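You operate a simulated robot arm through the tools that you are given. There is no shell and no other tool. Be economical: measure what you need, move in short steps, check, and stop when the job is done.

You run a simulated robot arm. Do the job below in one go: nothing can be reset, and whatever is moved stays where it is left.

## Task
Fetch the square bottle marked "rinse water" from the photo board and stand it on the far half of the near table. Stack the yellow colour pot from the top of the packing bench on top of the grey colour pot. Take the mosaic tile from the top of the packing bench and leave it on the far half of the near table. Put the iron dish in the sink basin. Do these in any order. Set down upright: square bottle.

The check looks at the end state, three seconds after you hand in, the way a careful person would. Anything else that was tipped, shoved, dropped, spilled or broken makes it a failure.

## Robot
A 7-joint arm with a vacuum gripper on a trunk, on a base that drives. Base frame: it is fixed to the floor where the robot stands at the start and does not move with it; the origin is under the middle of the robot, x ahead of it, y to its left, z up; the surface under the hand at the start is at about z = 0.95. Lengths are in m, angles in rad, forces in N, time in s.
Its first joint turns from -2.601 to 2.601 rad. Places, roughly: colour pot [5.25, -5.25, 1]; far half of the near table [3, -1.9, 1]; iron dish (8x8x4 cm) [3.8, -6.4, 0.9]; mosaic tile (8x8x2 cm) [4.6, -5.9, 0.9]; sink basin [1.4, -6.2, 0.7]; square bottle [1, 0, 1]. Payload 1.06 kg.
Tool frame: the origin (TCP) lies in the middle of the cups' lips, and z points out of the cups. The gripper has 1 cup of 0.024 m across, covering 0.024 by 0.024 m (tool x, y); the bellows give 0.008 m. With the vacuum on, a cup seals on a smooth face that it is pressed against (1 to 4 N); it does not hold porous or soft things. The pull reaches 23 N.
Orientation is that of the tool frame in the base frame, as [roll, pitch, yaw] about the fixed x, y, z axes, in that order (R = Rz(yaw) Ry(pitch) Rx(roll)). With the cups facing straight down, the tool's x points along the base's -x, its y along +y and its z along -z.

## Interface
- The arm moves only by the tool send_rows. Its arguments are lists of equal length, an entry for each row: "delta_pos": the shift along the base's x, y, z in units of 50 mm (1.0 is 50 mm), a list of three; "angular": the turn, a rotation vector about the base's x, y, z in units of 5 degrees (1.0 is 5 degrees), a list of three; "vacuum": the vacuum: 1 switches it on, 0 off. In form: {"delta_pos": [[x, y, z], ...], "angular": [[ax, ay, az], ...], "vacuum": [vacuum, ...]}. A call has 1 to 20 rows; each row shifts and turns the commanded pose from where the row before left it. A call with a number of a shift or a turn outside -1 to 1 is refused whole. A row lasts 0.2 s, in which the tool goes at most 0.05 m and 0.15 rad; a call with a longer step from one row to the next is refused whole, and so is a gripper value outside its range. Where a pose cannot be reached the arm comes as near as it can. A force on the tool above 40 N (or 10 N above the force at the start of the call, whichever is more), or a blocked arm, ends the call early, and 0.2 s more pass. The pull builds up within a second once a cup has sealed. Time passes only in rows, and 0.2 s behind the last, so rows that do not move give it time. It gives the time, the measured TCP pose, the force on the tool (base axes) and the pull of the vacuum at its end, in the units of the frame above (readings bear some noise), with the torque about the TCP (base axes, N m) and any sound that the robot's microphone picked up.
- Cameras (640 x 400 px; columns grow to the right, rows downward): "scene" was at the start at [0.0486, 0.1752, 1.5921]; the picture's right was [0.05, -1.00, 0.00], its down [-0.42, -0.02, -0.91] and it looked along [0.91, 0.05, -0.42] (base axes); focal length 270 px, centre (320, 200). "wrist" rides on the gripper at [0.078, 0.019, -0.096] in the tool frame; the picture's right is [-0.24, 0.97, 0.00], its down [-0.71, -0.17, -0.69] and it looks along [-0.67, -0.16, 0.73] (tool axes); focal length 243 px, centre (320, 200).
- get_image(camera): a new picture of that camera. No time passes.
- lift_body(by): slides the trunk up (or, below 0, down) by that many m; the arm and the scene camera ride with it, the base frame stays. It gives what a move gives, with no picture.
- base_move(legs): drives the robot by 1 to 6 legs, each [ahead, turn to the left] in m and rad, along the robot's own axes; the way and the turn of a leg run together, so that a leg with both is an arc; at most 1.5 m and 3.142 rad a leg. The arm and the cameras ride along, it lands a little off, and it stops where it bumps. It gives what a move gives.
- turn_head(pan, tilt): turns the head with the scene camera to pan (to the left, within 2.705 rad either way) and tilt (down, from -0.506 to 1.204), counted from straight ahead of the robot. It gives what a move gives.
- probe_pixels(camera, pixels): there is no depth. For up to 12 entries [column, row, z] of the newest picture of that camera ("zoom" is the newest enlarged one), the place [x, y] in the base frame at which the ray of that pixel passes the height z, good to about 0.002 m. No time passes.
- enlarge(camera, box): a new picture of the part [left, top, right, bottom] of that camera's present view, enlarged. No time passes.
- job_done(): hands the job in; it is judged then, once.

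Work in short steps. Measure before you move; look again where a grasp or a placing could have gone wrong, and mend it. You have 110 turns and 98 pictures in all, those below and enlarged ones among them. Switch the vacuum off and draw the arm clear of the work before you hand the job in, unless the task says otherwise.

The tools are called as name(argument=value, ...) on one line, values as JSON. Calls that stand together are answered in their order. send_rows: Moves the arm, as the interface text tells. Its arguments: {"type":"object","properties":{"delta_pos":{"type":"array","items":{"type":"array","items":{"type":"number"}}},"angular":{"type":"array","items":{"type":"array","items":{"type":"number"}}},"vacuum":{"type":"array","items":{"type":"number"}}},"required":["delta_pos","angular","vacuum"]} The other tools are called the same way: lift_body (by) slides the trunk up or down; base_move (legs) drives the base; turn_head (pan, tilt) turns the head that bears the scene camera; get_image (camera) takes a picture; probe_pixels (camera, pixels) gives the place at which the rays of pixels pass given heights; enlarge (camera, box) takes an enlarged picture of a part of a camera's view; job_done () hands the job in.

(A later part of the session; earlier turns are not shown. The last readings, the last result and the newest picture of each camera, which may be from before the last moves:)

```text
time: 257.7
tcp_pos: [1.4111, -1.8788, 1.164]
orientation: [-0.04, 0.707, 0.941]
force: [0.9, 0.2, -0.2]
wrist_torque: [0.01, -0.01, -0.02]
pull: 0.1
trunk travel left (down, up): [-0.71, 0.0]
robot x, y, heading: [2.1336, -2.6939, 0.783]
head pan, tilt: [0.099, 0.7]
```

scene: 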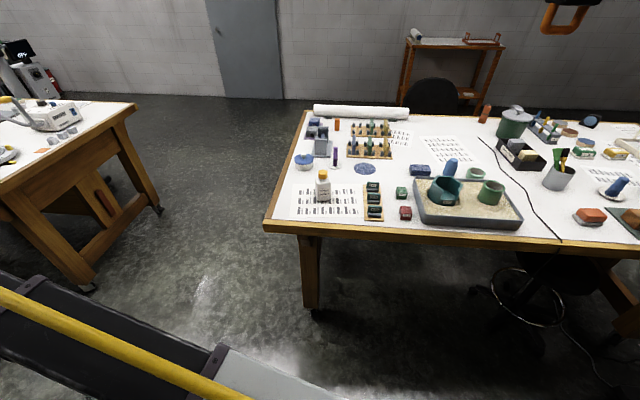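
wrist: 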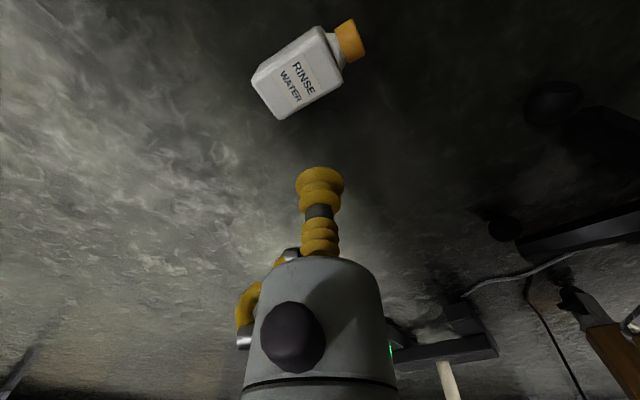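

The tool now points up-right as planned. Now pitch down 139° about (-0.843,0.538,0).

send_rows(delta_pos=[[0, 0, 0], [0, 0, 0], [0, 0, 0], [0, 0, 0], [0, 0, 0], [0, 0, 0], [0, 0, 0], [0, 0, 0], [0, 0, 0], [0, 0, 0], [0, 0, 0], [0, 0, 0], [0, 0, 0], [0, 0, 0]], angular=[[-0.843, 0.538, 0], [-0.843, 0.538, 0], [-0.843, 0.538, 0], [-0.843, 0.538, 0], [-0.843, 0.538, 0], [-0.843, 0.538, 0], [-0.843, 0.538, 0], [-0.843, 0.538, 0], [-0.843, 0.538, 0], [-0.843, 0.538, 0], [-0.843, 0.538, 0], [-0.843, 0.538, 0], [-0.843, 0.538, 0], [-0.843, 0.538, 0]], vacuum=[0, 0, 0, 0, 0, 0, 0, 0, 0, 0, 0, 0, 0, 0])

send_rows(delta_pos=[[0, 0, 0], [0, 0, 0], [0, 0, 0], [0, 0, 0], [0, 0, 0], [0, 0, 0], [0, 0, 0], [0, 0, 0], [0, 0, 0], [0, 0, 0], [0, 0, 0], [0, 0, 0], [0, 0, 0], [0, 0, 0], [0, 0, 0]], angular=[[-0.843, 0.538, 0], [-0.843, 0.538, 0], [-0.843, 0.538, 0], [-0.843, 0.538, 0], [-0.843, 0.538, 0], [-0.843, 0.538, 0], [-0.843, 0.538, 0], [-0.843, 0.538, 0], [-0.843, 0.538, 0], [-0.843, 0.538, 0], [-0.843, 0.538, 0], [-0.843, 0.538, 0], [-0.843, 0.538, 0], [-0.76, 0.485, 0], [0, 0, 0]], vacuum=[0, 0, 0, 0, 0, 0, 0, 0, 0, 0, 0, 0, 0, 0, 0])

```text
time: 260.7
tcp_pos: [1.4113, -1.8786, 1.164]
orientation: [-3.022, 1.207, -2.008]
force: [-0.6, -0.5, 0.0]
wrist_torque: [0.02, 0.0, 0.01]
pull: 0.0
trunk travel left (down, up): [-0.71, 0.0]
robot x, y, heading: [2.135, -2.6905, 0.781]
head pan, tilt: [0.099, 0.7]
```

```text
time: 263.9
tcp_pos: [1.4116, -1.8784, 1.1643]
orientation: [-3.141, -0.001, -2.094]
force: [-0.1, -0.2, 0.5]
wrist_torque: [0.0, 0.01, -0.03]
pull: 0.1
trunk travel left (down, up): [-0.71, 0.0]
robot x, y, heading: [2.1335, -2.6874, 0.785]
head pan, tilt: [0.099, 0.7]
```

Tool is vertical again, with no limits hit. Next I'll head for the packing bench: turn left (arm sweeps over the open side), and reverse along the aisle past the pole stand.

base_move(legs=[[0, 1.27], [-1.4, 0], [0, 0.3], [-1.0, 0]])

turn_head(pan=-2.7, tilt=0.4)

get_image(camera="scene")

```text
time: 279.7
tcp_pos: [2.6583, -5.3329, 1.1652]
orientation: [-3.141, 0.002, -0.535]
force: [0.5, -0.7, -0.6]
wrist_torque: [0.01, -0.05, -0.01]
pull: 0.1
trunk travel left (down, up): [-0.71, 0.0]
robot x, y, heading: [3.4799, -4.6188, 2.34]
head pan, tilt: [0.099, 0.7]
```

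```text
time: 282.1
tcp_pos: [2.6592, -5.3308, 1.1652]
orientation: [-3.14, 0.0, -0.535]
force: [1.0, 0.1, -0.2]
wrist_torque: [0.01, 0.02, -0.02]
pull: 0.0
trunk travel left (down, up): [-0.71, 0.0]
robot x, y, heading: [3.4813, -4.6199, 2.339]
head pan, tilt: [-2.7, 0.4]
```

```text
24 pictures are left
```

scene: 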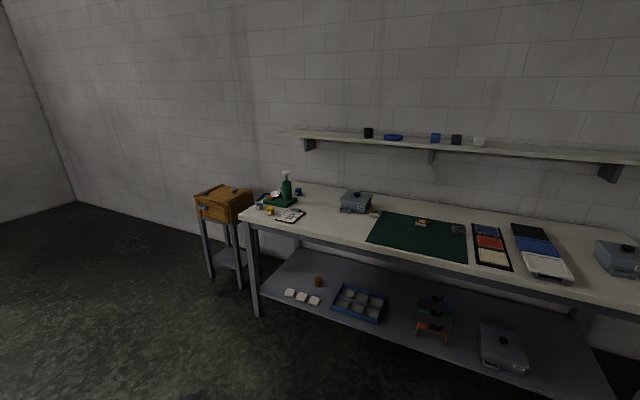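

The bench is in view. I'll enlarge the left end (pots) and the middle/right (tile, dish).

enlarge(camera="scene", box=[230, 165, 390, 265])

enlarge(camera="scene", box=[360, 190, 640, 370])

probe_pixels(camera="scene", pixels=[[240, 218, 0.9], [268, 210, 0.92], [258, 205, 0.92], [421, 222, 0.9], [295, 185, 0.9], [470, 290, 0.9]])

```text
4.00 times, centred on (310, 215) of scene
```

zoom: 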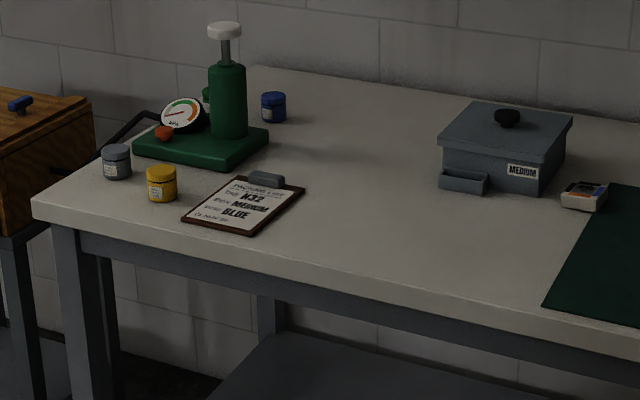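

```text
2.22 times, centred on (500, 280) of scene
```

zoom: 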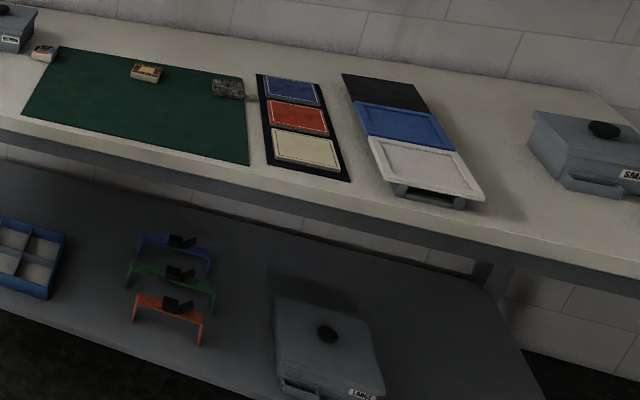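

```text
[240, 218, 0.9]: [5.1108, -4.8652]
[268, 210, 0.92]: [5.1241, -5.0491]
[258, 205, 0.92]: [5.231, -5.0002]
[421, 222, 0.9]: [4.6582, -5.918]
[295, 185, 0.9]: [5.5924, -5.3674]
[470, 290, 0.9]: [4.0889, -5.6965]
```

The yellow pot is at ~(5.12,-5.05), the grey pot at (5.23,-5.0), the tile at (4.66,-5.92) on the green mat. I'll turn to the bench, swing the arm toward the pots' side, drive up to it and look.

base_move(legs=[[0, 1.58], [0, 1.58]])

send_rows(delta_pos=[[0.171, -0.893, 0], [0.171, -0.893, 0], [0.171, -0.893, 0], [0.171, -0.893, 0], [0.171, -0.893, 0], [0.171, -0.893, 0], [0.171, -0.893, 0], [0.171, -0.893, 0], [0.171, -0.893, 0], [-0.2425, -0.8725, 0], [-0.2425, -0.8725, 0], [-0.2425, -0.8725, 0], [-0.2425, -0.8725, 0], [-0.2425, -0.8725, 0], [-0.2425, -0.8725, 0], [-0.2425, -0.8725, 0], [-0.2425, -0.8725, 0], [0, 0, 0]], angular=[[0, 0, 0.92], [0, 0, 0.92], [0, 0, 0.92], [0, 0, 0.92], [0, 0, 0.92], [0, 0, 0.92], [0, 0, 0], [0, 0, 0], [0, 0, 0], [0, 0, 0], [0, 0, 0], [0, 0, 0], [0, 0, 0], [0, 0, 0], [0, 0, 0], [0, 0, 0], [0, 0, 0], [0, 0, 0]], vacuum=[0, 0, 0, 0, 0, 0, 0, 0, 0, 0, 0, 0, 0, 0, 0, 0, 0, 0])

base_move(legs=[[0, 0.368], [0.97, 0], [0, -0.368]])

turn_head(pan=0.55, tilt=0.75)

get_image(camera="scene")

get_image(camera="wrist")

```text
time: 290.2
tcp_pos: [4.301, -3.9045, 1.1649]
orientation: [-3.141, 0.001, 2.608]
force: [-0.5, 0.4, -0.3]
wrist_torque: [0.03, 0.02, 0.0]
pull: 0.0
trunk travel left (down, up): [-0.71, 0.0]
robot x, y, heading: [3.4802, -4.6183, -0.793]
head pan, tilt: [-2.7, 0.4]
```

```text
time: 294.0
tcp_pos: [4.2822, -4.6539, 1.1653]
orientation: [3.14, 0.001, 3.092]
force: [0.4, -0.2, 0.0]
wrist_torque: [0.03, 0.01, -0.03]
pull: 0.2
trunk travel left (down, up): [-0.71, 0.0]
robot x, y, heading: [3.482, -4.6178, -0.796]
head pan, tilt: [-2.7, 0.4]
```

```text
time: 301.2
tcp_pos: [5.1398, -5.0573, 1.1647]
orientation: [3.142, 0.0, 3.081]
force: [0.3, 0.0, -0.3]
wrist_torque: [-0.01, -0.01, 0.01]
pull: 0.0
trunk travel left (down, up): [-0.71, 0.0]
robot x, y, heading: [4.3406, -5.0174, -0.804]
head pan, tilt: [-2.7, 0.4]
```

```text
time: 303.9
tcp_pos: [5.1393, -5.0569, 1.1641]
orientation: [3.141, 0.0, 3.081]
force: [0.0, 0.4, -0.5]
wrist_torque: [0.0, -0.02, 0.03]
pull: 0.1
trunk travel left (down, up): [-0.71, 0.0]
robot x, y, heading: [4.3367, -5.0212, -0.808]
head pan, tilt: [0.55, 0.75]
```

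```text
21 pictures are left
```

scene: 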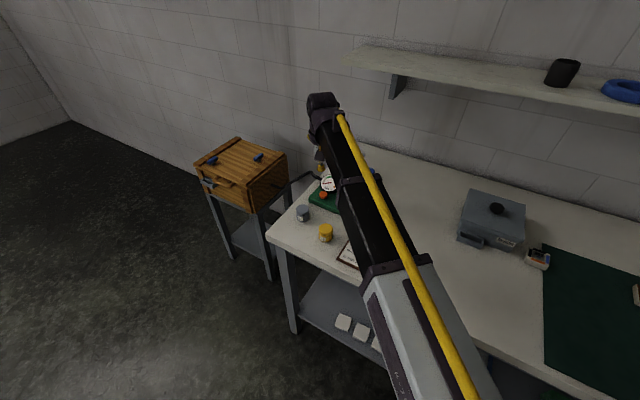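

```text
20 pictures are left
```

wrist: 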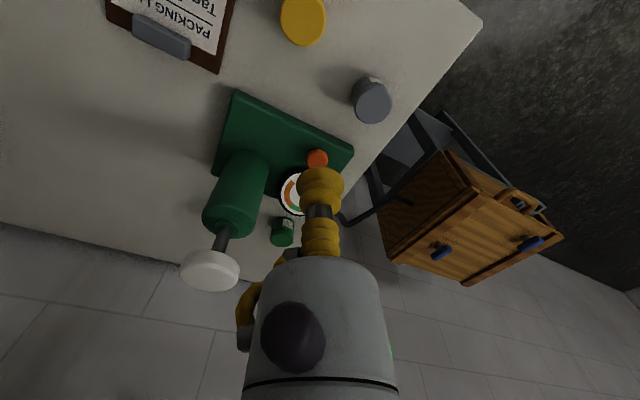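

Both pots are visible: wrist yellow lid (303,24), grey lid (374,104); scene yellow lid (326,228), grey lid (303,210). I'll triangulate.

probe_pixels(camera="wrist", pixels=[[304, 26, 0.93], [304, 26, 0.96], [304, 26, 0.99], [375, 106, 0.93], [375, 106, 0.96], [375, 106, 0.99]])

probe_pixels(camera="scene", pixels=[[326, 227, 0.93], [326, 227, 0.96], [326, 227, 0.99], [303, 208, 0.93], [303, 208, 0.96], [303, 208, 0.99], [326, 242, 0.9], [303, 222, 0.9]])

```text
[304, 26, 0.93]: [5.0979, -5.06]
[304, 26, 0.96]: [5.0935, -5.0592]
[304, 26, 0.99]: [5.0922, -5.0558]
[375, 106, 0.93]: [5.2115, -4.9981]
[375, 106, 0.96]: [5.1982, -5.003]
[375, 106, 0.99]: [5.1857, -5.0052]
```

```text
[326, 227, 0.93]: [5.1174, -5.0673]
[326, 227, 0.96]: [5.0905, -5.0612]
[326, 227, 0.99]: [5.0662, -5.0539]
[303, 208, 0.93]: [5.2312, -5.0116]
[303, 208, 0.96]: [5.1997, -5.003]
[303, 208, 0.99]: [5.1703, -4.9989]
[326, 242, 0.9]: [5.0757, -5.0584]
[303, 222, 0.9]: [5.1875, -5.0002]
```

Yellow pot top (5.094,-5.060,0.957), grey pot top (5.198,-5.003,0.958). I'll go over the yellow pot, descend with vacuum, grip and lift 12 cm.

send_rows(delta_pos=[[-0.9, -0.06, 0], [0, 0, -0.8], [0, 0, -0.8], [0, 0, -0.8], [0, 0, -0.8], [0, 0, -0.5], [0, 0, -0.2], [0, 0, -0.1], [0, 0, -0.06], [0, 0, -0.06], [0, 0, -0.06], [0, 0, -0.04], [0, 0, 0], [0, 0, 0], [0, 0, 0], [0, 0, 0.2], [0, 0, 0.6], [0, 0, 0.8], [0, 0, 0.8], [0, 0, 0]], angular=[[0, 0, 0], [0, 0, 0], [0, 0, 0], [0, 0, 0], [0, 0, 0], [0, 0, 0], [0, 0, 0], [0, 0, 0], [0, 0, 0], [0, 0, 0], [0, 0, 0], [0, 0, 0], [0, 0, 0], [0, 0, 0], [0, 0, 0], [0, 0, 0], [0, 0, 0], [0, 0, 0], [0, 0, 0], [0, 0, 0]], vacuum=[1, 1, 1, 1, 1, 1, 1, 1, 1, 1, 1, 1, 1, 1, 1, 1, 1, 1, 1, 1])

get_image(camera="wrist")

```text
time: 308.1
tcp_pos: [5.0941, -5.0581, 1.0756]
orientation: [3.141, 0.0, 3.082]
force: [0.4, 0.8, -0.5]
wrist_torque: [-0.02, 0.01, -0.01]
pull: 0.1
trunk travel left (down, up): [-0.71, 0.0]
robot x, y, heading: [4.3382, -5.0176, -0.81]
head pan, tilt: [0.55, 0.75]
```

```text
19 pictures are left
```

wrist: 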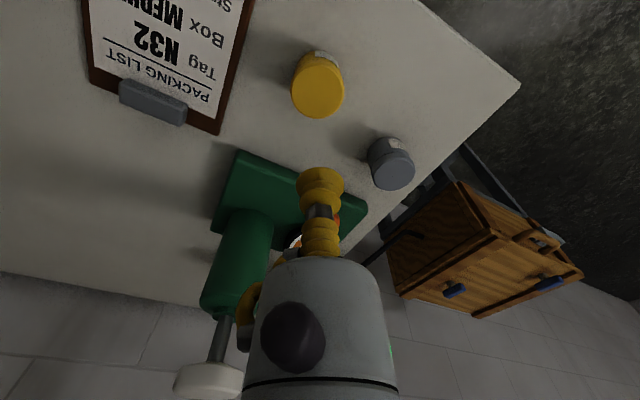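

Not sealed — the lid must be lower than I went (0.953). I'll probe its lid centre (319,92) and the grey lid (398,172) again from here.

probe_pixels(camera="wrist", pixels=[[319, 92, 0.92], [319, 92, 0.935], [319, 92, 0.95], [396, 172, 0.92], [396, 172, 0.935], [396, 172, 0.95], [295, 90, 0.94], [343, 92, 0.94]])

```text
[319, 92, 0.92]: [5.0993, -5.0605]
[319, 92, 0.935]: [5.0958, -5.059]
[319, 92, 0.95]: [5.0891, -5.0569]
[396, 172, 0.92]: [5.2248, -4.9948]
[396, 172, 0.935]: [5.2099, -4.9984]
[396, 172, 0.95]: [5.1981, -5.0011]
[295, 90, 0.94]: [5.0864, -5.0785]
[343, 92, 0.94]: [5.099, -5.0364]
```

XY is well aligned; I'll go down further, to 0.936 in 2 mm steps, then lift.

send_rows(delta_pos=[[0, 0, -0.8], [0, 0, -0.8], [0, 0, -0.8], [0, 0, -0.12], [0, 0, -0.04], [0, 0, -0.04], [0, 0, -0.04], [0, 0, -0.04], [0, 0, -0.04], [0, 0, -0.04], [0, 0, -0.04], [0, 0, 0], [0, 0, 0], [0, 0, 0.2], [0, 0, 0.6], [0, 0, 0.8], [0, 0, 0.8], [0, 0, 0]], angular=[[0, 0, 0], [0, 0, 0], [0, 0, 0], [0, 0, 0], [0, 0, 0], [0, 0, 0], [0, 0, 0], [0, 0, 0], [0, 0, 0], [0, 0, 0], [0, 0, 0], [0, 0, 0], [0, 0, 0], [0, 0, 0], [0, 0, 0], [0, 0, 0], [0, 0, 0], [0, 0, 0]], vacuum=[1, 1, 1, 1, 1, 1, 1, 1, 1, 1, 1, 1, 1, 1, 1, 1, 1, 1])

get_image(camera="wrist")

```text
time: 310.3
tcp_pos: [5.0937, -5.0597, 0.9412]
orientation: [3.139, 0.008, 3.084]
force: [1.1, -0.7, 19.6]
wrist_torque: [-0.03, 0.08, -0.01]
pull: 22.2
trunk travel left (down, up): [-0.71, 0.0]
robot x, y, heading: [4.3345, -5.0199, -0.807]
head pan, tilt: [0.55, 0.75]
stopped in row 10: the force on the tool passed its limit at 43 N (the readings are from after the stop); the commanded pose is now the measured one
```

```text
18 pictures are left
```

wrist: 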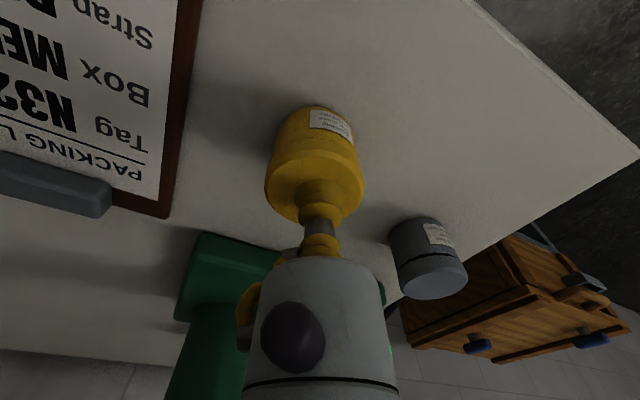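

Sealed (lid ≈0.945). I'll probe the grey lid in this close view at (434,284) and lift the yellow pot 10 cm.

probe_pixels(camera="wrist", pixels=[[434, 283, 0.945], [434, 283, 0.95], [434, 283, 0.94], [401, 280, 0.945], [468, 278, 0.945]])

probe_pixels(camera="scene", pixels=[[303, 208, 0.945], [297, 208, 0.945], [309, 208, 0.945]])

send_rows(delta_pos=[[0, 0, 0.1], [0, 0, 0.3], [0, 0, 0.6], [0, 0, 0.6], [0, 0, 0.6], [0, 0, 0]], angular=[[0, 0, 0], [0, 0, 0], [0, 0, 0], [0, 0, 0], [0, 0, 0], [0, 0, 0]], vacuum=[1, 1, 1, 1, 1, 1])

enlarge(camera="scene", box=[260, 160, 380, 235])

```text
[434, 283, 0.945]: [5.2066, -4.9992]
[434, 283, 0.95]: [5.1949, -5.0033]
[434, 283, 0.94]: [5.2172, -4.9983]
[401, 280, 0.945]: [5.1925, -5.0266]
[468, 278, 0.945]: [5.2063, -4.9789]
```

```text
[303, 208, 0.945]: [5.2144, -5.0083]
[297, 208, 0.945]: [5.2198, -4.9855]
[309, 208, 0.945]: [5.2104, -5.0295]
```

```text
time: 311.7
tcp_pos: [5.0936, -5.0599, 1.0482]
orientation: [3.139, 0.002, 3.081]
force: [0.1, 0.6, -0.7]
wrist_torque: [0.02, -0.04, -0.01]
pull: 23.3
trunk travel left (down, up): [-0.71, 0.0]
robot x, y, heading: [4.3352, -5.0161, -0.806]
head pan, tilt: [0.55, 0.75]
```

```text
5.33 times, centred on (320, 198) of scene
```

zoom: 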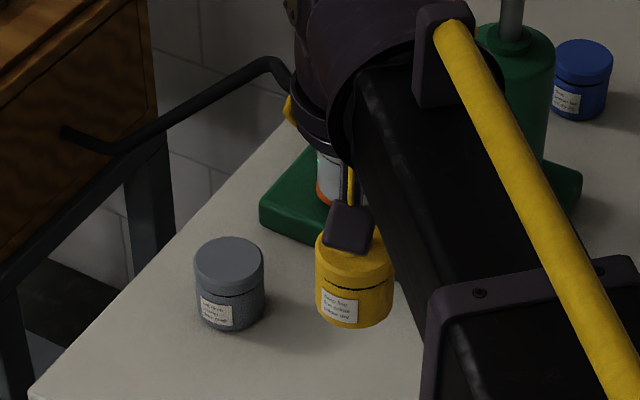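

The yellow pot hangs fine. Grey lid centre averages (5.206,-5.002). I'll move over it and lower in 2 mm steps, reading the force.

send_rows(delta_pos=[[0.75, 0.386, 0], [0.75, 0.386, 0], [0.75, 0.386, 0], [0, 0, 0], [0, 0, -0.4], [0, 0, -0.3], [0, 0, -0.2], [0, 0, -0.06], [0, 0, -0.06], [0, 0, -0.04], [0, 0, -0.04], [0, 0, 0]], angular=[[0, 0, 0], [0, 0, 0], [0, 0, 0], [0, 0, 0], [0, 0, 0], [0, 0, 0], [0, 0, 0], [0, 0, 0], [0, 0, 0], [0, 0, 0], [0, 0, 0], [0, 0, 0]], vacuum=[1, 1, 1, 1, 1, 1, 1, 1, 1, 1, 1, 1])

enlarge(camera="scene", box=[260, 160, 380, 235])

get_image(camera="wrist")

```text
time: 314.3
tcp_pos: [5.2077, -5.0007, 0.995]
orientation: [3.14, 0.005, 3.082]
force: [1.2, 1.1, 3.6]
wrist_torque: [-0.04, 0.01, 0.0]
pull: 22.7
trunk travel left (down, up): [-0.71, 0.0]
robot x, y, heading: [4.3372, -5.0169, -0.805]
head pan, tilt: [0.55, 0.75]
```

```text
5.33 times, centred on (320, 198) of scene
```

zoom: 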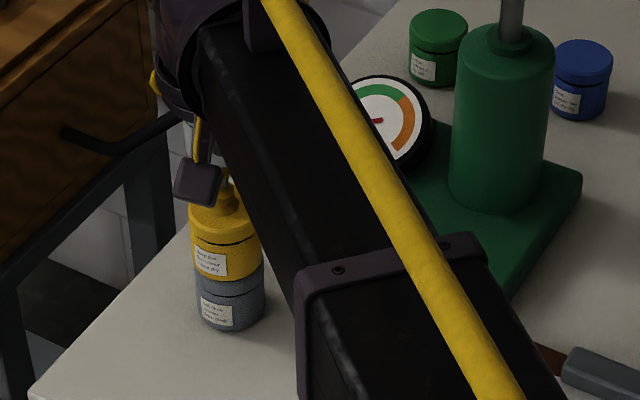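

```text
15 pictures are left
```

wrist: 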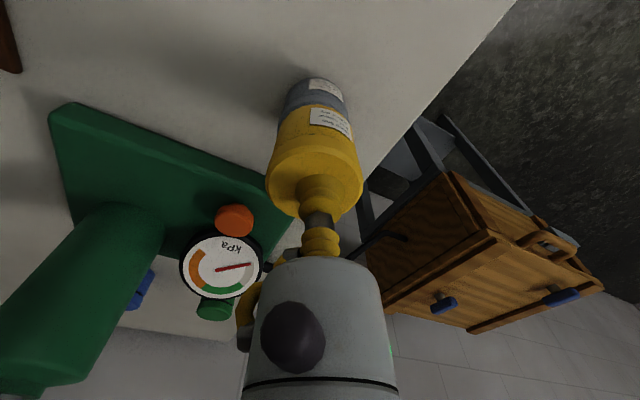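

Contact made (3.6 N) and the pots are aligned. I'll release, rise, swing the arm over toward the tile, and take pictures of the stack and of the tile.

send_rows(delta_pos=[[0, 0, 0], [0, 0, 0], [0, 0, 0], [0, 0, 0], [0, 0, 0.1], [0, 0, 0.4], [0, 0, 0.9], [0, 0, 0.9], [0, 0, 0.9], [0, 0, 0.9], [0, 0, 0.9], [0, 0, 0]], angular=[[0, 0, 0], [0, 0, 0], [0, 0, 0], [0, 0, 0], [0, 0, 0], [0, 0, 0], [0, 0, 0], [0, 0, 0], [0, 0, 0], [0, 0, 0], [0, 0, 0], [0, 0, 0]], vacuum=[0, 0, 0, 0, 0, 0, 0, 0, 0, 0, 0, 0])

send_rows(delta_pos=[[-0.276, -0.922, 0], [-0.276, -0.922, 0], [-0.276, -0.922, 0], [-0.276, -0.922, 0], [-0.276, -0.922, 0], [-0.276, -0.922, 0], [-0.276, -0.922, 0], [-0.276, -0.922, 0], [-0.276, -0.922, 0], [-0.276, -0.922, 0], [-0.276, -0.922, 0]], angular=[[0, 0, -1], [0, 0, -1], [0, 0, -1], [0, 0, -1], [0, 0, -1], [0, 0, -1], [0, 0, -1], [0, 0, -1], [0, 0, -1], [0, 0, -1], [0, 0, -1]], vacuum=[0, 0, 0, 0, 0, 0, 0, 0, 0, 0, 0])

send_rows(delta_pos=[[-0.727, -0.6, 0], [-0.727, -0.6, 0], [-0.727, -0.6, 0], [-0.727, -0.6, 0], [-0.727, -0.6, 0], [-0.727, -0.6, 0], [-0.727, -0.6, 0], [-0.727, -0.6, 0], [-0.727, -0.6, 0], [-0.727, -0.6, 0], [-0.727, -0.6, 0], [0, 0, 0]], angular=[[0, 0, -0.2], [0, 0, -0.2], [0, 0, -0.2], [0, 0, -0.2], [0, 0, -0.2], [0, 0, -0.2], [0, 0, -0.2], [0, 0, -0.2], [0, 0, -0.2], [0, 0, -0.2], [0, 0, 0], [0, 0, 0]], vacuum=[0, 0, 0, 0, 0, 0, 0, 0, 0, 0, 0, 0])

get_image(camera="scene")

get_image(camera="wrist")

```text
time: 316.9
tcp_pos: [5.2072, -5.0037, 1.2435]
orientation: [3.139, 0.003, 3.082]
force: [-0.8, -0.2, 0.0]
wrist_torque: [0.02, 0.02, 0.03]
pull: 0.0
trunk travel left (down, up): [-0.71, 0.0]
robot x, y, heading: [4.3344, -5.0178, -0.797]
head pan, tilt: [0.55, 0.75]
```

```text
time: 319.3
tcp_pos: [5.0572, -5.51, 1.2424]
orientation: [3.137, 0.004, 2.12]
force: [0.3, -0.1, -0.3]
wrist_torque: [0.02, -0.02, 0.06]
pull: 0.1
trunk travel left (down, up): [-0.71, 0.0]
robot x, y, heading: [4.3394, -5.0174, -0.808]
head pan, tilt: [0.55, 0.75]
```

```text
time: 321.9
tcp_pos: [4.6556, -5.839, 1.2444]
orientation: [3.141, 0.002, 1.947]
force: [-0.2, 0.1, -0.7]
wrist_torque: [0.01, 0.01, 0.02]
pull: 0.0
trunk travel left (down, up): [-0.71, 0.0]
robot x, y, heading: [4.3397, -5.0157, -0.806]
head pan, tilt: [0.55, 0.75]
```

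```text
14 pictures are left
```

scene: 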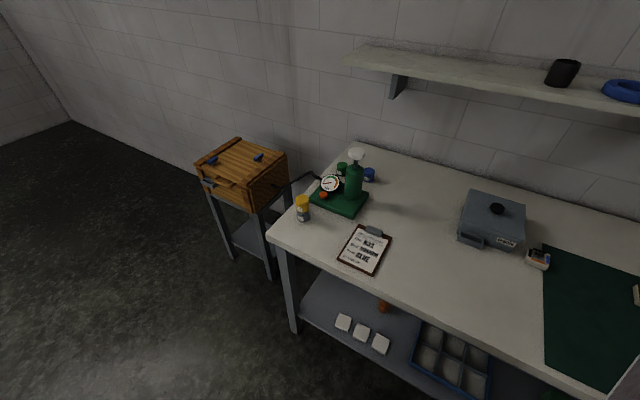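

```text
13 pictures are left
```

wrist: 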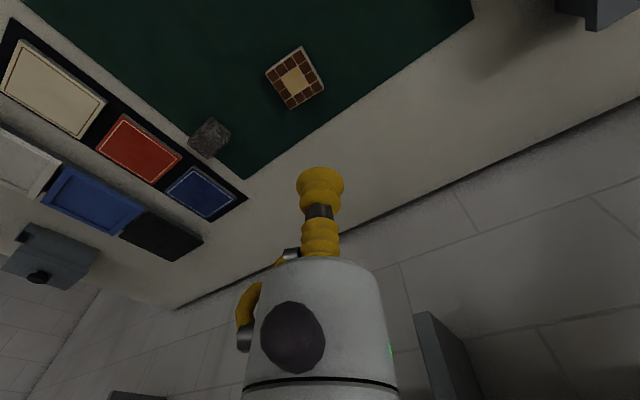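

The stack stands. The tile is at wrist (294,78); I'll probe it.

probe_pixels(camera="wrist", pixels=[[294, 78, 0.9], [294, 78, 0.92], [294, 78, 0.93], [266, 72, 0.92], [322, 82, 0.92]])

```text
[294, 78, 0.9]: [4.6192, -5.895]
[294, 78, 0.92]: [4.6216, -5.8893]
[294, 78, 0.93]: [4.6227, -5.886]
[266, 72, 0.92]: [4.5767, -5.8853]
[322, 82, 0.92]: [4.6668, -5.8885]
```

Tile centre ≈(4.622,-5.889). I'll move over it, descend with vacuum until contact, lift, and meanwhile look toward the dish.

send_rows(delta_pos=[[-0.34, -0.5, 0], [-0.34, -0.5, 0], [0, 0, -0.9], [0, 0, -0.9], [0, 0, -0.9], [0, 0, -0.9], [0, 0, -0.9], [0, 0, -0.9], [0, 0, -0.5], [0, 0, -0.2], [0, 0, -0.1], [0, 0, -0.05], [0, 0, -0.05], [0, 0, -0.05], [0, 0, -0.05], [0, 0, -0.05], [0, 0, -0.05], [0, 0, -0.05], [0, 0, 0], [0, 0, 0]], angular=[[0, 0, 0], [0, 0, 0], [0, 0, 0], [0, 0, 0], [0, 0, 0], [0, 0, 0], [0, 0, 0], [0, 0, 0], [0, 0, 0], [0, 0, 0], [0, 0, 0], [0, 0, 0], [0, 0, 0], [0, 0, 0], [0, 0, 0], [0, 0, 0], [0, 0, 0], [0, 0, 0], [0, 0, 0], [0, 0, 0]], vacuum=[1, 1, 1, 1, 1, 1, 1, 1, 1, 1, 1, 1, 1, 1, 1, 1, 1, 1, 1, 1])

send_rows(delta_pos=[[0, 0, 0], [0, 0, 0], [0, 0, 0.1], [0, 0, 0.4], [0, 0, 0.8], [0, 0, 0.8], [0, 0, 0.8], [0, 0, 0.8], [0, 0, 0.8], [0, 0, 0.8], [0, 0, 0]], angular=[[0, 0, 0], [0, 0, 0], [0, 0, 0], [0, 0, 0], [0, 0, 0], [0, 0, 0], [0, 0, 0], [0, 0, 0], [0, 0, 0], [0, 0, 0], [0, 0, 0]], vacuum=[1, 1, 1, 1, 1, 1, 1, 1, 1, 1, 1])

turn_head(pan=-1.1, tilt=0.5)

get_image(camera="scene")

```text
time: 326.1
tcp_pos: [4.6204, -5.8899, 0.9174]
orientation: [3.14, 0.007, 1.947]
force: [1.2, -8.2, 18.1]
wrist_torque: [0.05, 0.04, -0.03]
pull: 23.0
trunk travel left (down, up): [-0.71, 0.0]
robot x, y, heading: [4.3396, -5.0165, -0.807]
head pan, tilt: [0.55, 0.75]
```

```text
time: 328.5
tcp_pos: [4.6214, -5.8893, 1.1814]
orientation: [3.141, 0.005, 1.947]
force: [-0.2, -0.2, -1.3]
wrist_torque: [0.03, 0.02, 0.03]
pull: 23.3
trunk travel left (down, up): [-0.71, 0.0]
robot x, y, heading: [4.3343, -5.0147, -0.81]
head pan, tilt: [0.55, 0.75]
```

```text
time: 330.2
tcp_pos: [4.6213, -5.8889, 1.18]
orientation: [3.14, 0.003, 1.948]
force: [0.1, 0.9, -2.0]
wrist_torque: [0.0, 0.03, 0.0]
pull: 22.7
trunk travel left (down, up): [-0.71, 0.0]
robot x, y, heading: [4.3409, -5.0155, -0.803]
head pan, tilt: [-1.1, 0.499]
```

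```text
12 pictures are left
```

scene: 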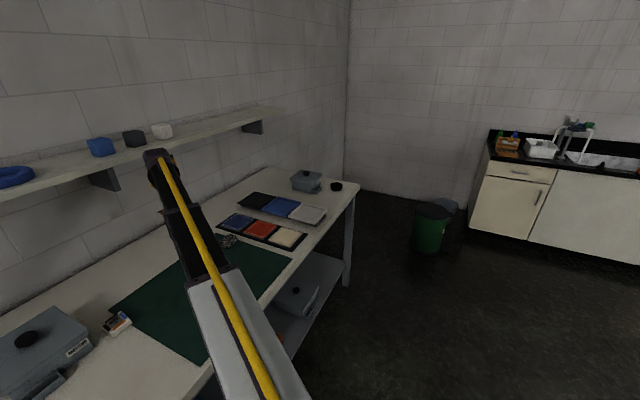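

Tile is held (pull 23). The iron dish is the black thing at (335,186), the sink at right. With turns limited, I'll now raise the tile, reverse along the aisle to the near table, and swing the arm over it, then look.

send_rows(delta_pos=[[0, 0, 0.7], [0, 0, 0.7], [0, 0, 0.6], [0, 0, 0]], angular=[[0, 0, 0], [0, 0, 0], [0, 0, 0], [0, 0, 0]], vacuum=[1, 1, 1, 1])

base_move(legs=[[0, 0.103], [-1.5, 0], [-0.82, -0.083], [0, -0.549], [-0.996, 0], [0, 0.549]])

turn_head(pan=1.3, tilt=0.7)

get_image(camera="scene")

```text
time: 331.2
tcp_pos: [4.6214, -5.8886, 1.2819]
orientation: [3.14, 0.005, 1.947]
force: [0.8, -0.1, -1.3]
wrist_torque: [-0.03, -0.01, 0.04]
pull: 22.4
trunk travel left (down, up): [-0.71, 0.0]
robot x, y, heading: [4.338, -5.0174, -0.796]
head pan, tilt: [-1.1, 0.499]
```

```text
time: 350.9
tcp_pos: [2.67, -3.3919, 1.281]
orientation: [-3.141, 0.003, 2.0]
force: [-0.3, 0.1, -1.7]
wrist_torque: [0.05, 0.03, 0.01]
pull: 23.1
trunk travel left (down, up): [-0.71, 0.0]
robot x, y, heading: [2.3353, -2.5345, -0.756]
head pan, tilt: [-1.1, 0.499]
```

```text
time: 353.1
tcp_pos: [2.6681, -3.3913, 1.2826]
orientation: [-3.142, 0.003, 2.0]
force: [-0.3, 0.3, -1.9]
wrist_torque: [0.02, -0.03, 0.01]
pull: 22.7
trunk travel left (down, up): [-0.71, 0.0]
robot x, y, heading: [2.3367, -2.5338, -0.755]
head pan, tilt: [1.3, 0.7]
```

```text
11 pictures are left
```

scene: 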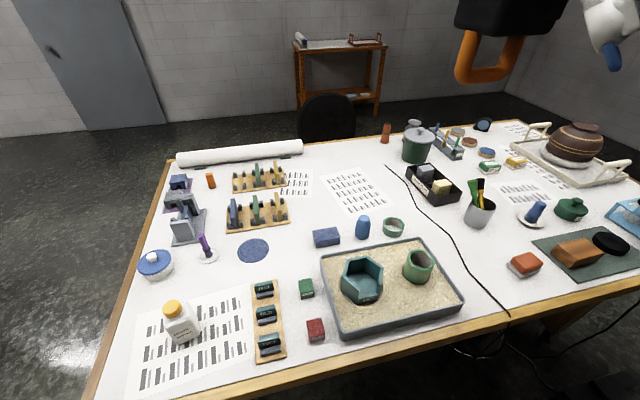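

Everything is in place and the bottle stands. A camera handle hangs over the table, so I'll lower the tile to z 1.17 and swing it at ~0.88 m radius to the free spot near (3.115,-1.948), then look.

send_rows(delta_pos=[[0, 0, -0.73], [0, 0, -0.73], [0, 0, -0.73], [0.7875, 0.576, 0], [0.7875, 0.576, 0], [0.7875, 0.576, 0], [0.7875, 0.576, 0], [0.7875, 0.576, 0], [0.7875, 0.576, 0], [0.7875, 0.576, 0], [0.7875, 0.576, 0], [0.438, 0.833, 0], [0.438, 0.833, 0], [0.438, 0.833, 0], [0.438, 0.833, 0], [0.438, 0.833, 0], [0.438, 0.833, 0], [0.438, 0.833, 0], [0.438, 0.833, 0], [0.438, 0.833, 0]], angular=[[0, 0, 0], [0, 0, 0], [0, 0, 0], [0, 0, 0.585], [0, 0, 0.585], [0, 0, 0.585], [0, 0, 0.585], [0, 0, 0.585], [0, 0, 0.585], [0, 0, 0.585], [0, 0, 0.585], [0, 0, 0.585], [0, 0, 0.585], [0, 0, 0.585], [0, 0, 0.585], [0, 0, 0.585], [0, 0, 0.585], [0, 0, 0.585], [0, 0, 0.585], [0, 0, 0.585]], vacuum=[1, 1, 1, 1, 1, 1, 1, 1, 1, 1, 1, 1, 1, 1, 1, 1, 1, 1, 1, 1])

send_rows(delta_pos=[[0.051, 0.911, 0], [0.051, 0.911, 0], [0.051, 0.911, 0], [0.051, 0.911, 0], [0.051, 0.911, 0], [0.051, 0.911, 0], [0.051, 0.911, 0], [0.051, 0.911, 0], [0.051, 0.911, 0], [-0.193, 0.951, 0], [-0.193, 0.951, 0], [-0.193, 0.951, 0], [-0.193, 0.951, 0], [-0.193, 0.951, 0], [-0.193, 0.951, 0], [-0.193, 0.951, 0], [-0.193, 0.951, 0], [-0.193, 0.951, 0], [0, 0, 0]], angular=[[0, 0, 0.585], [0, 0, 0.585], [0, 0, 0.585], [0, 0, 0.585], [0, 0, 0.585], [0, 0, 0.585], [0, 0, 0.585], [0, 0, 0.585], [0, 0, 0.585], [0, 0, 0.585], [0, 0, 0.585], [0, 0, 0.585], [0, 0, 0.585], [0, 0, 0.585], [0, 0, 0.585], [0, 0, 0.585], [0, 0, 0.585], [0, 0, 0.585], [0, 0, 0]], vacuum=[1, 1, 1, 1, 1, 1, 1, 1, 1, 1, 1, 1, 1, 1, 1, 1, 1, 1, 1])

get_image(camera="wrist")

```text
time: 357.3
tcp_pos: [3.1828, -2.786, 1.1727]
orientation: [-3.141, 0.003, 2.869]
force: [0.4, -0.1, -1.9]
wrist_torque: [0.0, 0.04, 0.0]
pull: 23.2
trunk travel left (down, up): [-0.71, 0.0]
robot x, y, heading: [2.3403, -2.538, -0.749]
head pan, tilt: [1.3, 0.7]
```

```text
time: 361.3
tcp_pos: [3.1172, -1.9486, 1.1729]
orientation: [3.141, 0.004, -2.498]
force: [0.0, 0.3, -2.1]
wrist_torque: [-0.03, -0.02, 0.0]
pull: 23.1
trunk travel left (down, up): [-0.71, 0.0]
robot x, y, heading: [2.3429, -2.5364, -0.753]
head pan, tilt: [1.3, 0.7]
```

```text
10 pictures are left
```

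wrist: 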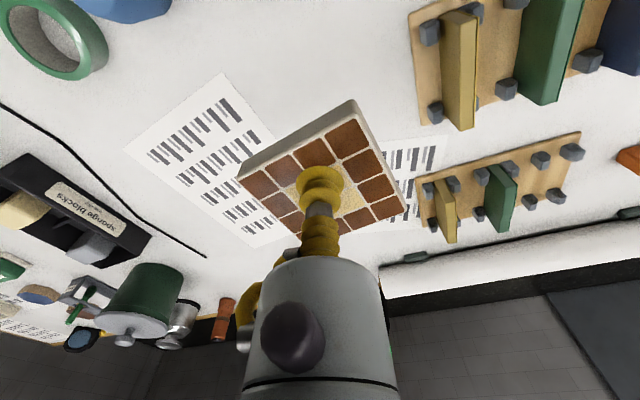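

The spot beneath is clear. I'll set the tile down with slow steps, release, rise, take one look, swing the arm back the same way, and drive to the dish end of the bench.

send_rows(delta_pos=[[0, 0, -0.9], [0, 0, -0.9], [0, 0, -0.9], [0, 0, -0.8], [0, 0, -0.3], [0, 0, -0.1], [0, 0, -0.06], [0, 0, -0.06], [0, 0, -0.04], [0, 0, -0.04], [0, 0, 0], [0, 0, 0], [0, 0, 0], [0, 0, 0], [0, 0, 0.1], [0, 0, 0.5], [0, 0, 0.9], [0, 0, 0.9], [0, 0, 0.9], [0, 0, 0.9]], angular=[[0, 0, 0], [0, 0, 0], [0, 0, 0], [0, 0, 0], [0, 0, 0], [0, 0, 0], [0, 0, 0], [0, 0, 0], [0, 0, 0], [0, 0, 0], [0, 0, 0], [0, 0, 0], [0, 0, 0], [0, 0, 0], [0, 0, 0], [0, 0, 0], [0, 0, 0], [0, 0, 0], [0, 0, 0], [0, 0, 0]], vacuum=[1, 1, 1, 1, 1, 1, 1, 1, 1, 1, 1, 0, 0, 0, 0, 0, 0, 0, 0, 0])

get_image(camera="wrist")

send_rows(delta_pos=[[0.2, -0.951, 0], [0.2, -0.951, 0], [0.2, -0.951, 0], [0.2, -0.951, 0], [0.2, -0.951, 0], [0.2, -0.951, 0], [0.2, -0.951, 0], [0.2, -0.951, 0], [0.2, -0.951, 0], [-0.051, -0.911, 0], [-0.051, -0.911, 0], [-0.051, -0.911, 0], [-0.051, -0.911, 0], [-0.051, -0.911, 0], [-0.051, -0.911, 0], [-0.051, -0.911, 0], [-0.051, -0.911, 0], [-0.051, -0.911, 0]], angular=[[0, 0, -0.585], [0, 0, -0.585], [0, 0, -0.585], [0, 0, -0.585], [0, 0, -0.585], [0, 0, -0.585], [0, 0, -0.585], [0, 0, -0.585], [0, 0, -0.585], [0, 0, -0.585], [0, 0, -0.585], [0, 0, -0.585], [0, 0, -0.585], [0, 0, -0.585], [0, 0, -0.585], [0, 0, -0.585], [0, 0, -0.585], [0, 0, -0.585]], vacuum=[0, 0, 0, 0, 0, 0, 0, 0, 0, 0, 0, 0, 0, 0, 0, 0, 0, 0])

send_rows(delta_pos=[[-0.447, -0.778, 0], [-0.447, -0.778, 0], [-0.447, -0.778, 0], [-0.447, -0.778, 0], [-0.447, -0.778, 0], [-0.447, -0.778, 0], [-0.447, -0.778, 0], [-0.447, -0.778, 0], [-0.447, -0.778, 0], [0, 0, 0]], angular=[[0, 0, -0.585], [0, 0, -0.585], [0, 0, -0.585], [0, 0, -0.585], [0, 0, -0.585], [0, 0, -0.585], [0, 0, -0.585], [0, 0, -0.585], [0, 0, -0.585], [0, 0, 0]], vacuum=[0, 0, 0, 0, 0, 0, 0, 0, 0, 0])

base_move(legs=[[0, -0.651], [1.05, 0], [0, 0.15], [1.5, 0], [0.91, 0], [0, 0.469]])

turn_head(pan=0.0, tilt=0.7)

get_image(camera="scene")

get_image(camera="wrist")

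```text
time: 365.5
tcp_pos: [3.1149, -1.9484, 1.1789]
orientation: [3.141, 0.003, -2.499]
force: [-0.2, 0.2, -0.3]
wrist_torque: [-0.03, 0.0, 0.01]
pull: 0.0
trunk travel left (down, up): [-0.71, 0.0]
robot x, y, heading: [2.3354, -2.5374, -0.755]
head pan, tilt: [1.3, 0.7]
```

```text
9 pictures are left
```

wrist: 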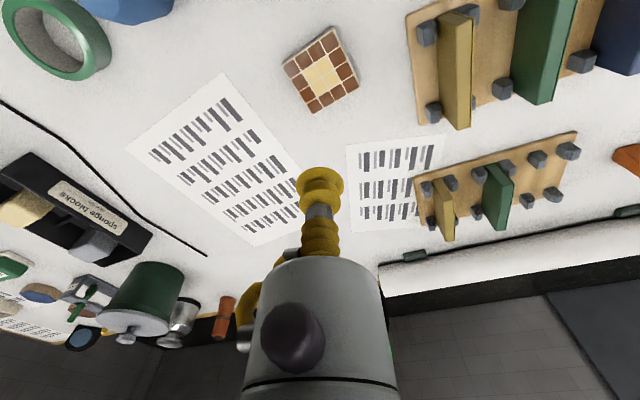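

```text
time: 369.3
tcp_pos: [3.1836, -2.7866, 1.1764]
orientation: [3.139, 0.003, 2.866]
force: [0.1, 1.0, -0.3]
wrist_torque: [-0.02, 0.02, 0.0]
pull: 0.1
trunk travel left (down, up): [-0.71, 0.0]
robot x, y, heading: [2.3394, -2.5343, -0.751]
head pan, tilt: [1.3, 0.7]
```

```text
time: 371.5
tcp_pos: [2.9804, -3.138, 1.1774]
orientation: [3.139, 0.005, 2.407]
force: [1.2, 0.4, -1.1]
wrist_torque: [0.0, 0.01, 0.0]
pull: 0.0
trunk travel left (down, up): [-0.71, 0.0]
robot x, y, heading: [2.341, -2.5392, -0.753]
head pan, tilt: [1.3, 0.7]
```

```text
time: 392.0
tcp_pos: [4.0133, -6.404, 1.1769]
orientation: [3.139, 0.003, 2.431]
force: [-0.4, 0.9, -0.2]
wrist_torque: [0.0, 0.0, 0.0]
pull: 0.1
trunk travel left (down, up): [-0.71, 0.0]
robot x, y, heading: [3.3587, -5.8168, -0.729]
head pan, tilt: [1.3, 0.7]
```

```text
time: 393.5
tcp_pos: [4.0129, -6.4051, 1.1767]
orientation: [3.141, 0.003, 2.433]
force: [0.4, 0.7, 0.5]
wrist_torque: [-0.01, -0.03, -0.01]
pull: 0.1
trunk travel left (down, up): [-0.71, 0.0]
robot x, y, heading: [3.3594, -5.8187, -0.731]
head pan, tilt: [0.0, 0.7]
```

```text
8 pictures are left
```

scene: 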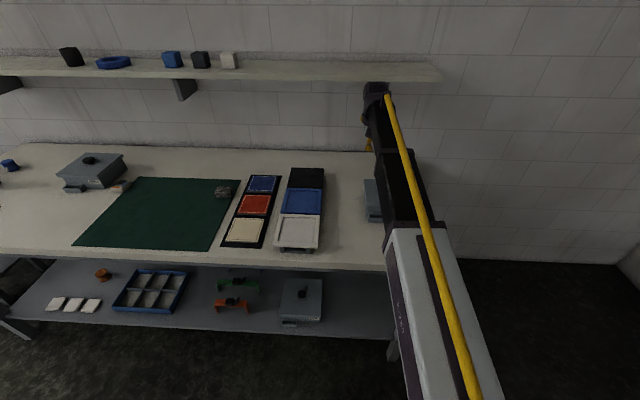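

```text
7 pictures are left
```

wrist: 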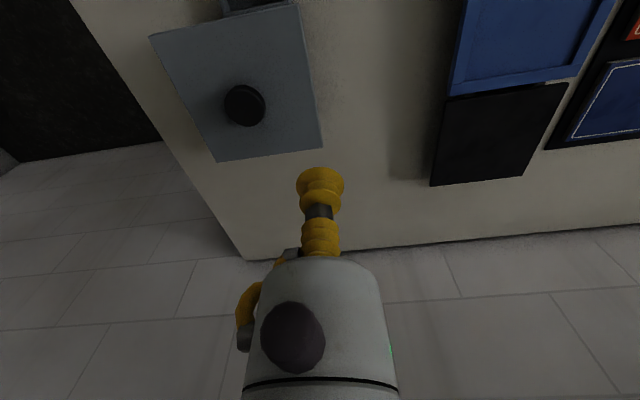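

The tile lies well on the table. The dish is at roughly (3.85,-6.37), nearer to me than the tool. I'll move the tool above it and look, and also view the sink.

send_rows(delta_pos=[[-0.8, 0.17, 0], [-0.8, 0.17, 0], [-0.8, 0.17, 0], [-0.8, 0.17, 0], [0, 0, 0]], angular=[[0, 0, 0], [0, 0, 0], [0, 0, 0], [0, 0, 0], [0, 0, 0]], vacuum=[0, 0, 0, 0, 0])

get_image(camera="wrist")

turn_head(pan=-2.2, tilt=0.45)

get_image(camera="scene")

```text
time: 394.7
tcp_pos: [3.8542, -6.3705, 1.1796]
orientation: [3.139, 0.002, 2.431]
force: [0.4, -0.6, 0.4]
wrist_torque: [0.03, -0.01, 0.02]
pull: 0.1
trunk travel left (down, up): [-0.71, 0.0]
robot x, y, heading: [3.3581, -5.8175, -0.734]
head pan, tilt: [0.0, 0.7]
```

```text
6 pictures are left
```

wrist: 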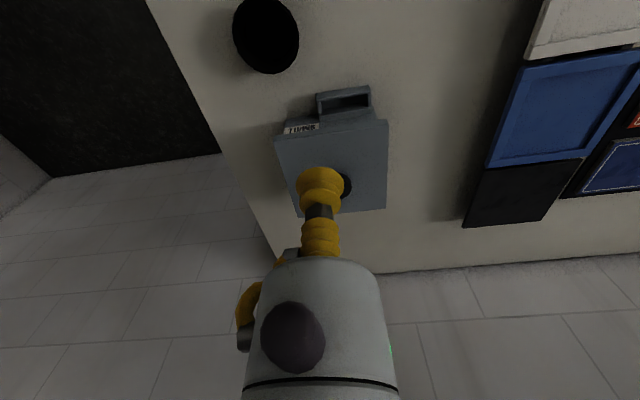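

```text
time: 396.8
tcp_pos: [3.8545, -6.3708, 1.1789]
orientation: [3.139, 0.004, 2.431]
force: [-0.5, 0.1, -0.5]
wrist_torque: [0.02, 0.03, -0.04]
pull: 0.0
trunk travel left (down, up): [-0.71, 0.0]
robot x, y, heading: [3.3568, -5.8177, -0.731]
head pan, tilt: [-2.201, 0.45]
```

```text
5 pictures are left
```

scene: 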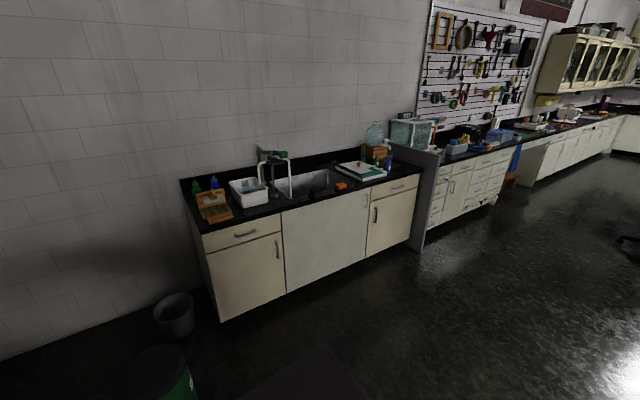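

The dish is at wrist (266,35). I'll probe it, and the sink basin (300,185) with the counter's front edge.

probe_pixels(camera="wrist", pixels=[[266, 36, 0.905], [266, 36, 0.94], [235, 36, 0.94], [298, 36, 0.94], [266, 0, 0.94], [266, 72, 0.94]])

probe_pixels(camera="scene", pixels=[[303, 184, 0.85], [303, 184, 0.75], [278, 180, 0.9], [327, 171, 0.9], [335, 190, 0.9], [280, 212, 0.9]])

```text
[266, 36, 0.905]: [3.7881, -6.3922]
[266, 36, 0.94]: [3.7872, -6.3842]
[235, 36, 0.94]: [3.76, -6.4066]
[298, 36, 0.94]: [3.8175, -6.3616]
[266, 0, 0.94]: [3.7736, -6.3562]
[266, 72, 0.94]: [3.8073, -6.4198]
```

```text
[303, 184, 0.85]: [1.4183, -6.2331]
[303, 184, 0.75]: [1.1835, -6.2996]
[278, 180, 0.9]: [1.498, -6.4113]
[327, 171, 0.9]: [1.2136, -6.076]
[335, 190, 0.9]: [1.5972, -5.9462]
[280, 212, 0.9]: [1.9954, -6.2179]
```

Dish centre (3.788,-6.388), ⌀≈7.5 cm; sink basin centre ≈(1.47,-6.14). I'll descend into the dish with vacuum on, grip its floor, and lift.

send_rows(delta_pos=[[-0.66, -0.17, -0.4], [-0.66, -0.17, -0.4], [0, 0, -0.8], [0, 0, -0.8], [0, 0, -0.8], [0, 0, -0.8], [0, 0, -0.4], [0, 0, -0.1], [0, 0, -0.1], [0, 0, -0.1], [0, 0, -0.1], [0, 0, -0.1], [0, 0, -0.1], [0, 0, -0.1], [0, 0, -0.1], [0, 0, -0.1], [0, 0, -0.06], [0, 0, -0.06], [0, 0, -0.06], [0, 0, -0.06]], angular=[[0, 0, 0], [0, 0, 0], [0, 0, 0], [0, 0, 0], [0, 0, 0], [0, 0, 0], [0, 0, 0], [0, 0, 0], [0, 0, 0], [0, 0, 0], [0, 0, 0], [0, 0, 0], [0, 0, 0], [0, 0, 0], [0, 0, 0], [0, 0, 0], [0, 0, 0], [0, 0, 0], [0, 0, 0], [0, 0, 0]], vacuum=[1, 1, 1, 1, 1, 1, 1, 1, 1, 1, 1, 1, 1, 1, 1, 1, 1, 1, 1, 1])

send_rows(delta_pos=[[0, 0, 0], [0, 0, 0], [0, 0, 0], [0, 0, 0.1], [0, 0, 0.3], [0, 0, 0.7], [0, 0, 0.8], [0, 0, 0.8], [0, 0, 0.8], [0, 0, 0]], angular=[[0, 0, 0], [0, 0, 0], [0, 0, 0], [0, 0, 0], [0, 0, 0], [0, 0, 0], [0, 0, 0], [0, 0, 0], [0, 0, 0], [0, 0, 0]], vacuum=[1, 1, 1, 1, 1, 1, 1, 1, 1, 1])

get_image(camera="wrist")

```text
time: 401.0
tcp_pos: [3.7873, -6.3867, 0.902]
orientation: [3.141, 0.007, 2.431]
force: [6.3, -5.7, 19.4]
wrist_torque: [0.11, 0.06, 0.01]
pull: 23.0
trunk travel left (down, up): [-0.71, 0.0]
robot x, y, heading: [3.356, -5.8181, -0.734]
head pan, tilt: [-2.201, 0.45]
```

```text
time: 403.2
tcp_pos: [3.7859, -6.3861, 1.0757]
orientation: [3.139, 0.004, 2.432]
force: [-0.7, -1.1, -3.5]
wrist_torque: [0.0, 0.04, 0.02]
pull: 22.8
trunk travel left (down, up): [-0.71, 0.0]
robot x, y, heading: [3.3589, -5.819, -0.728]
head pan, tilt: [-2.201, 0.45]
```

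```text
4 pictures are left
5 turns are left
```

wrist: 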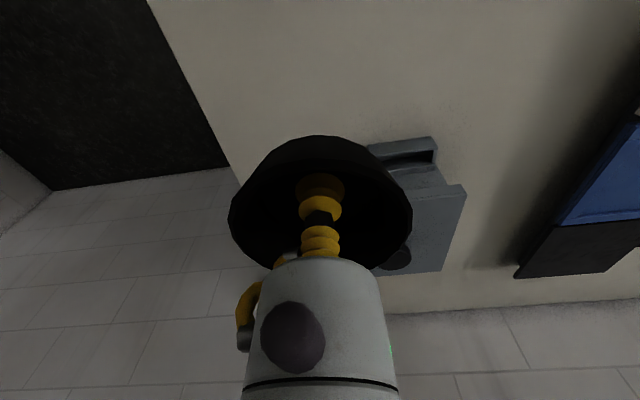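

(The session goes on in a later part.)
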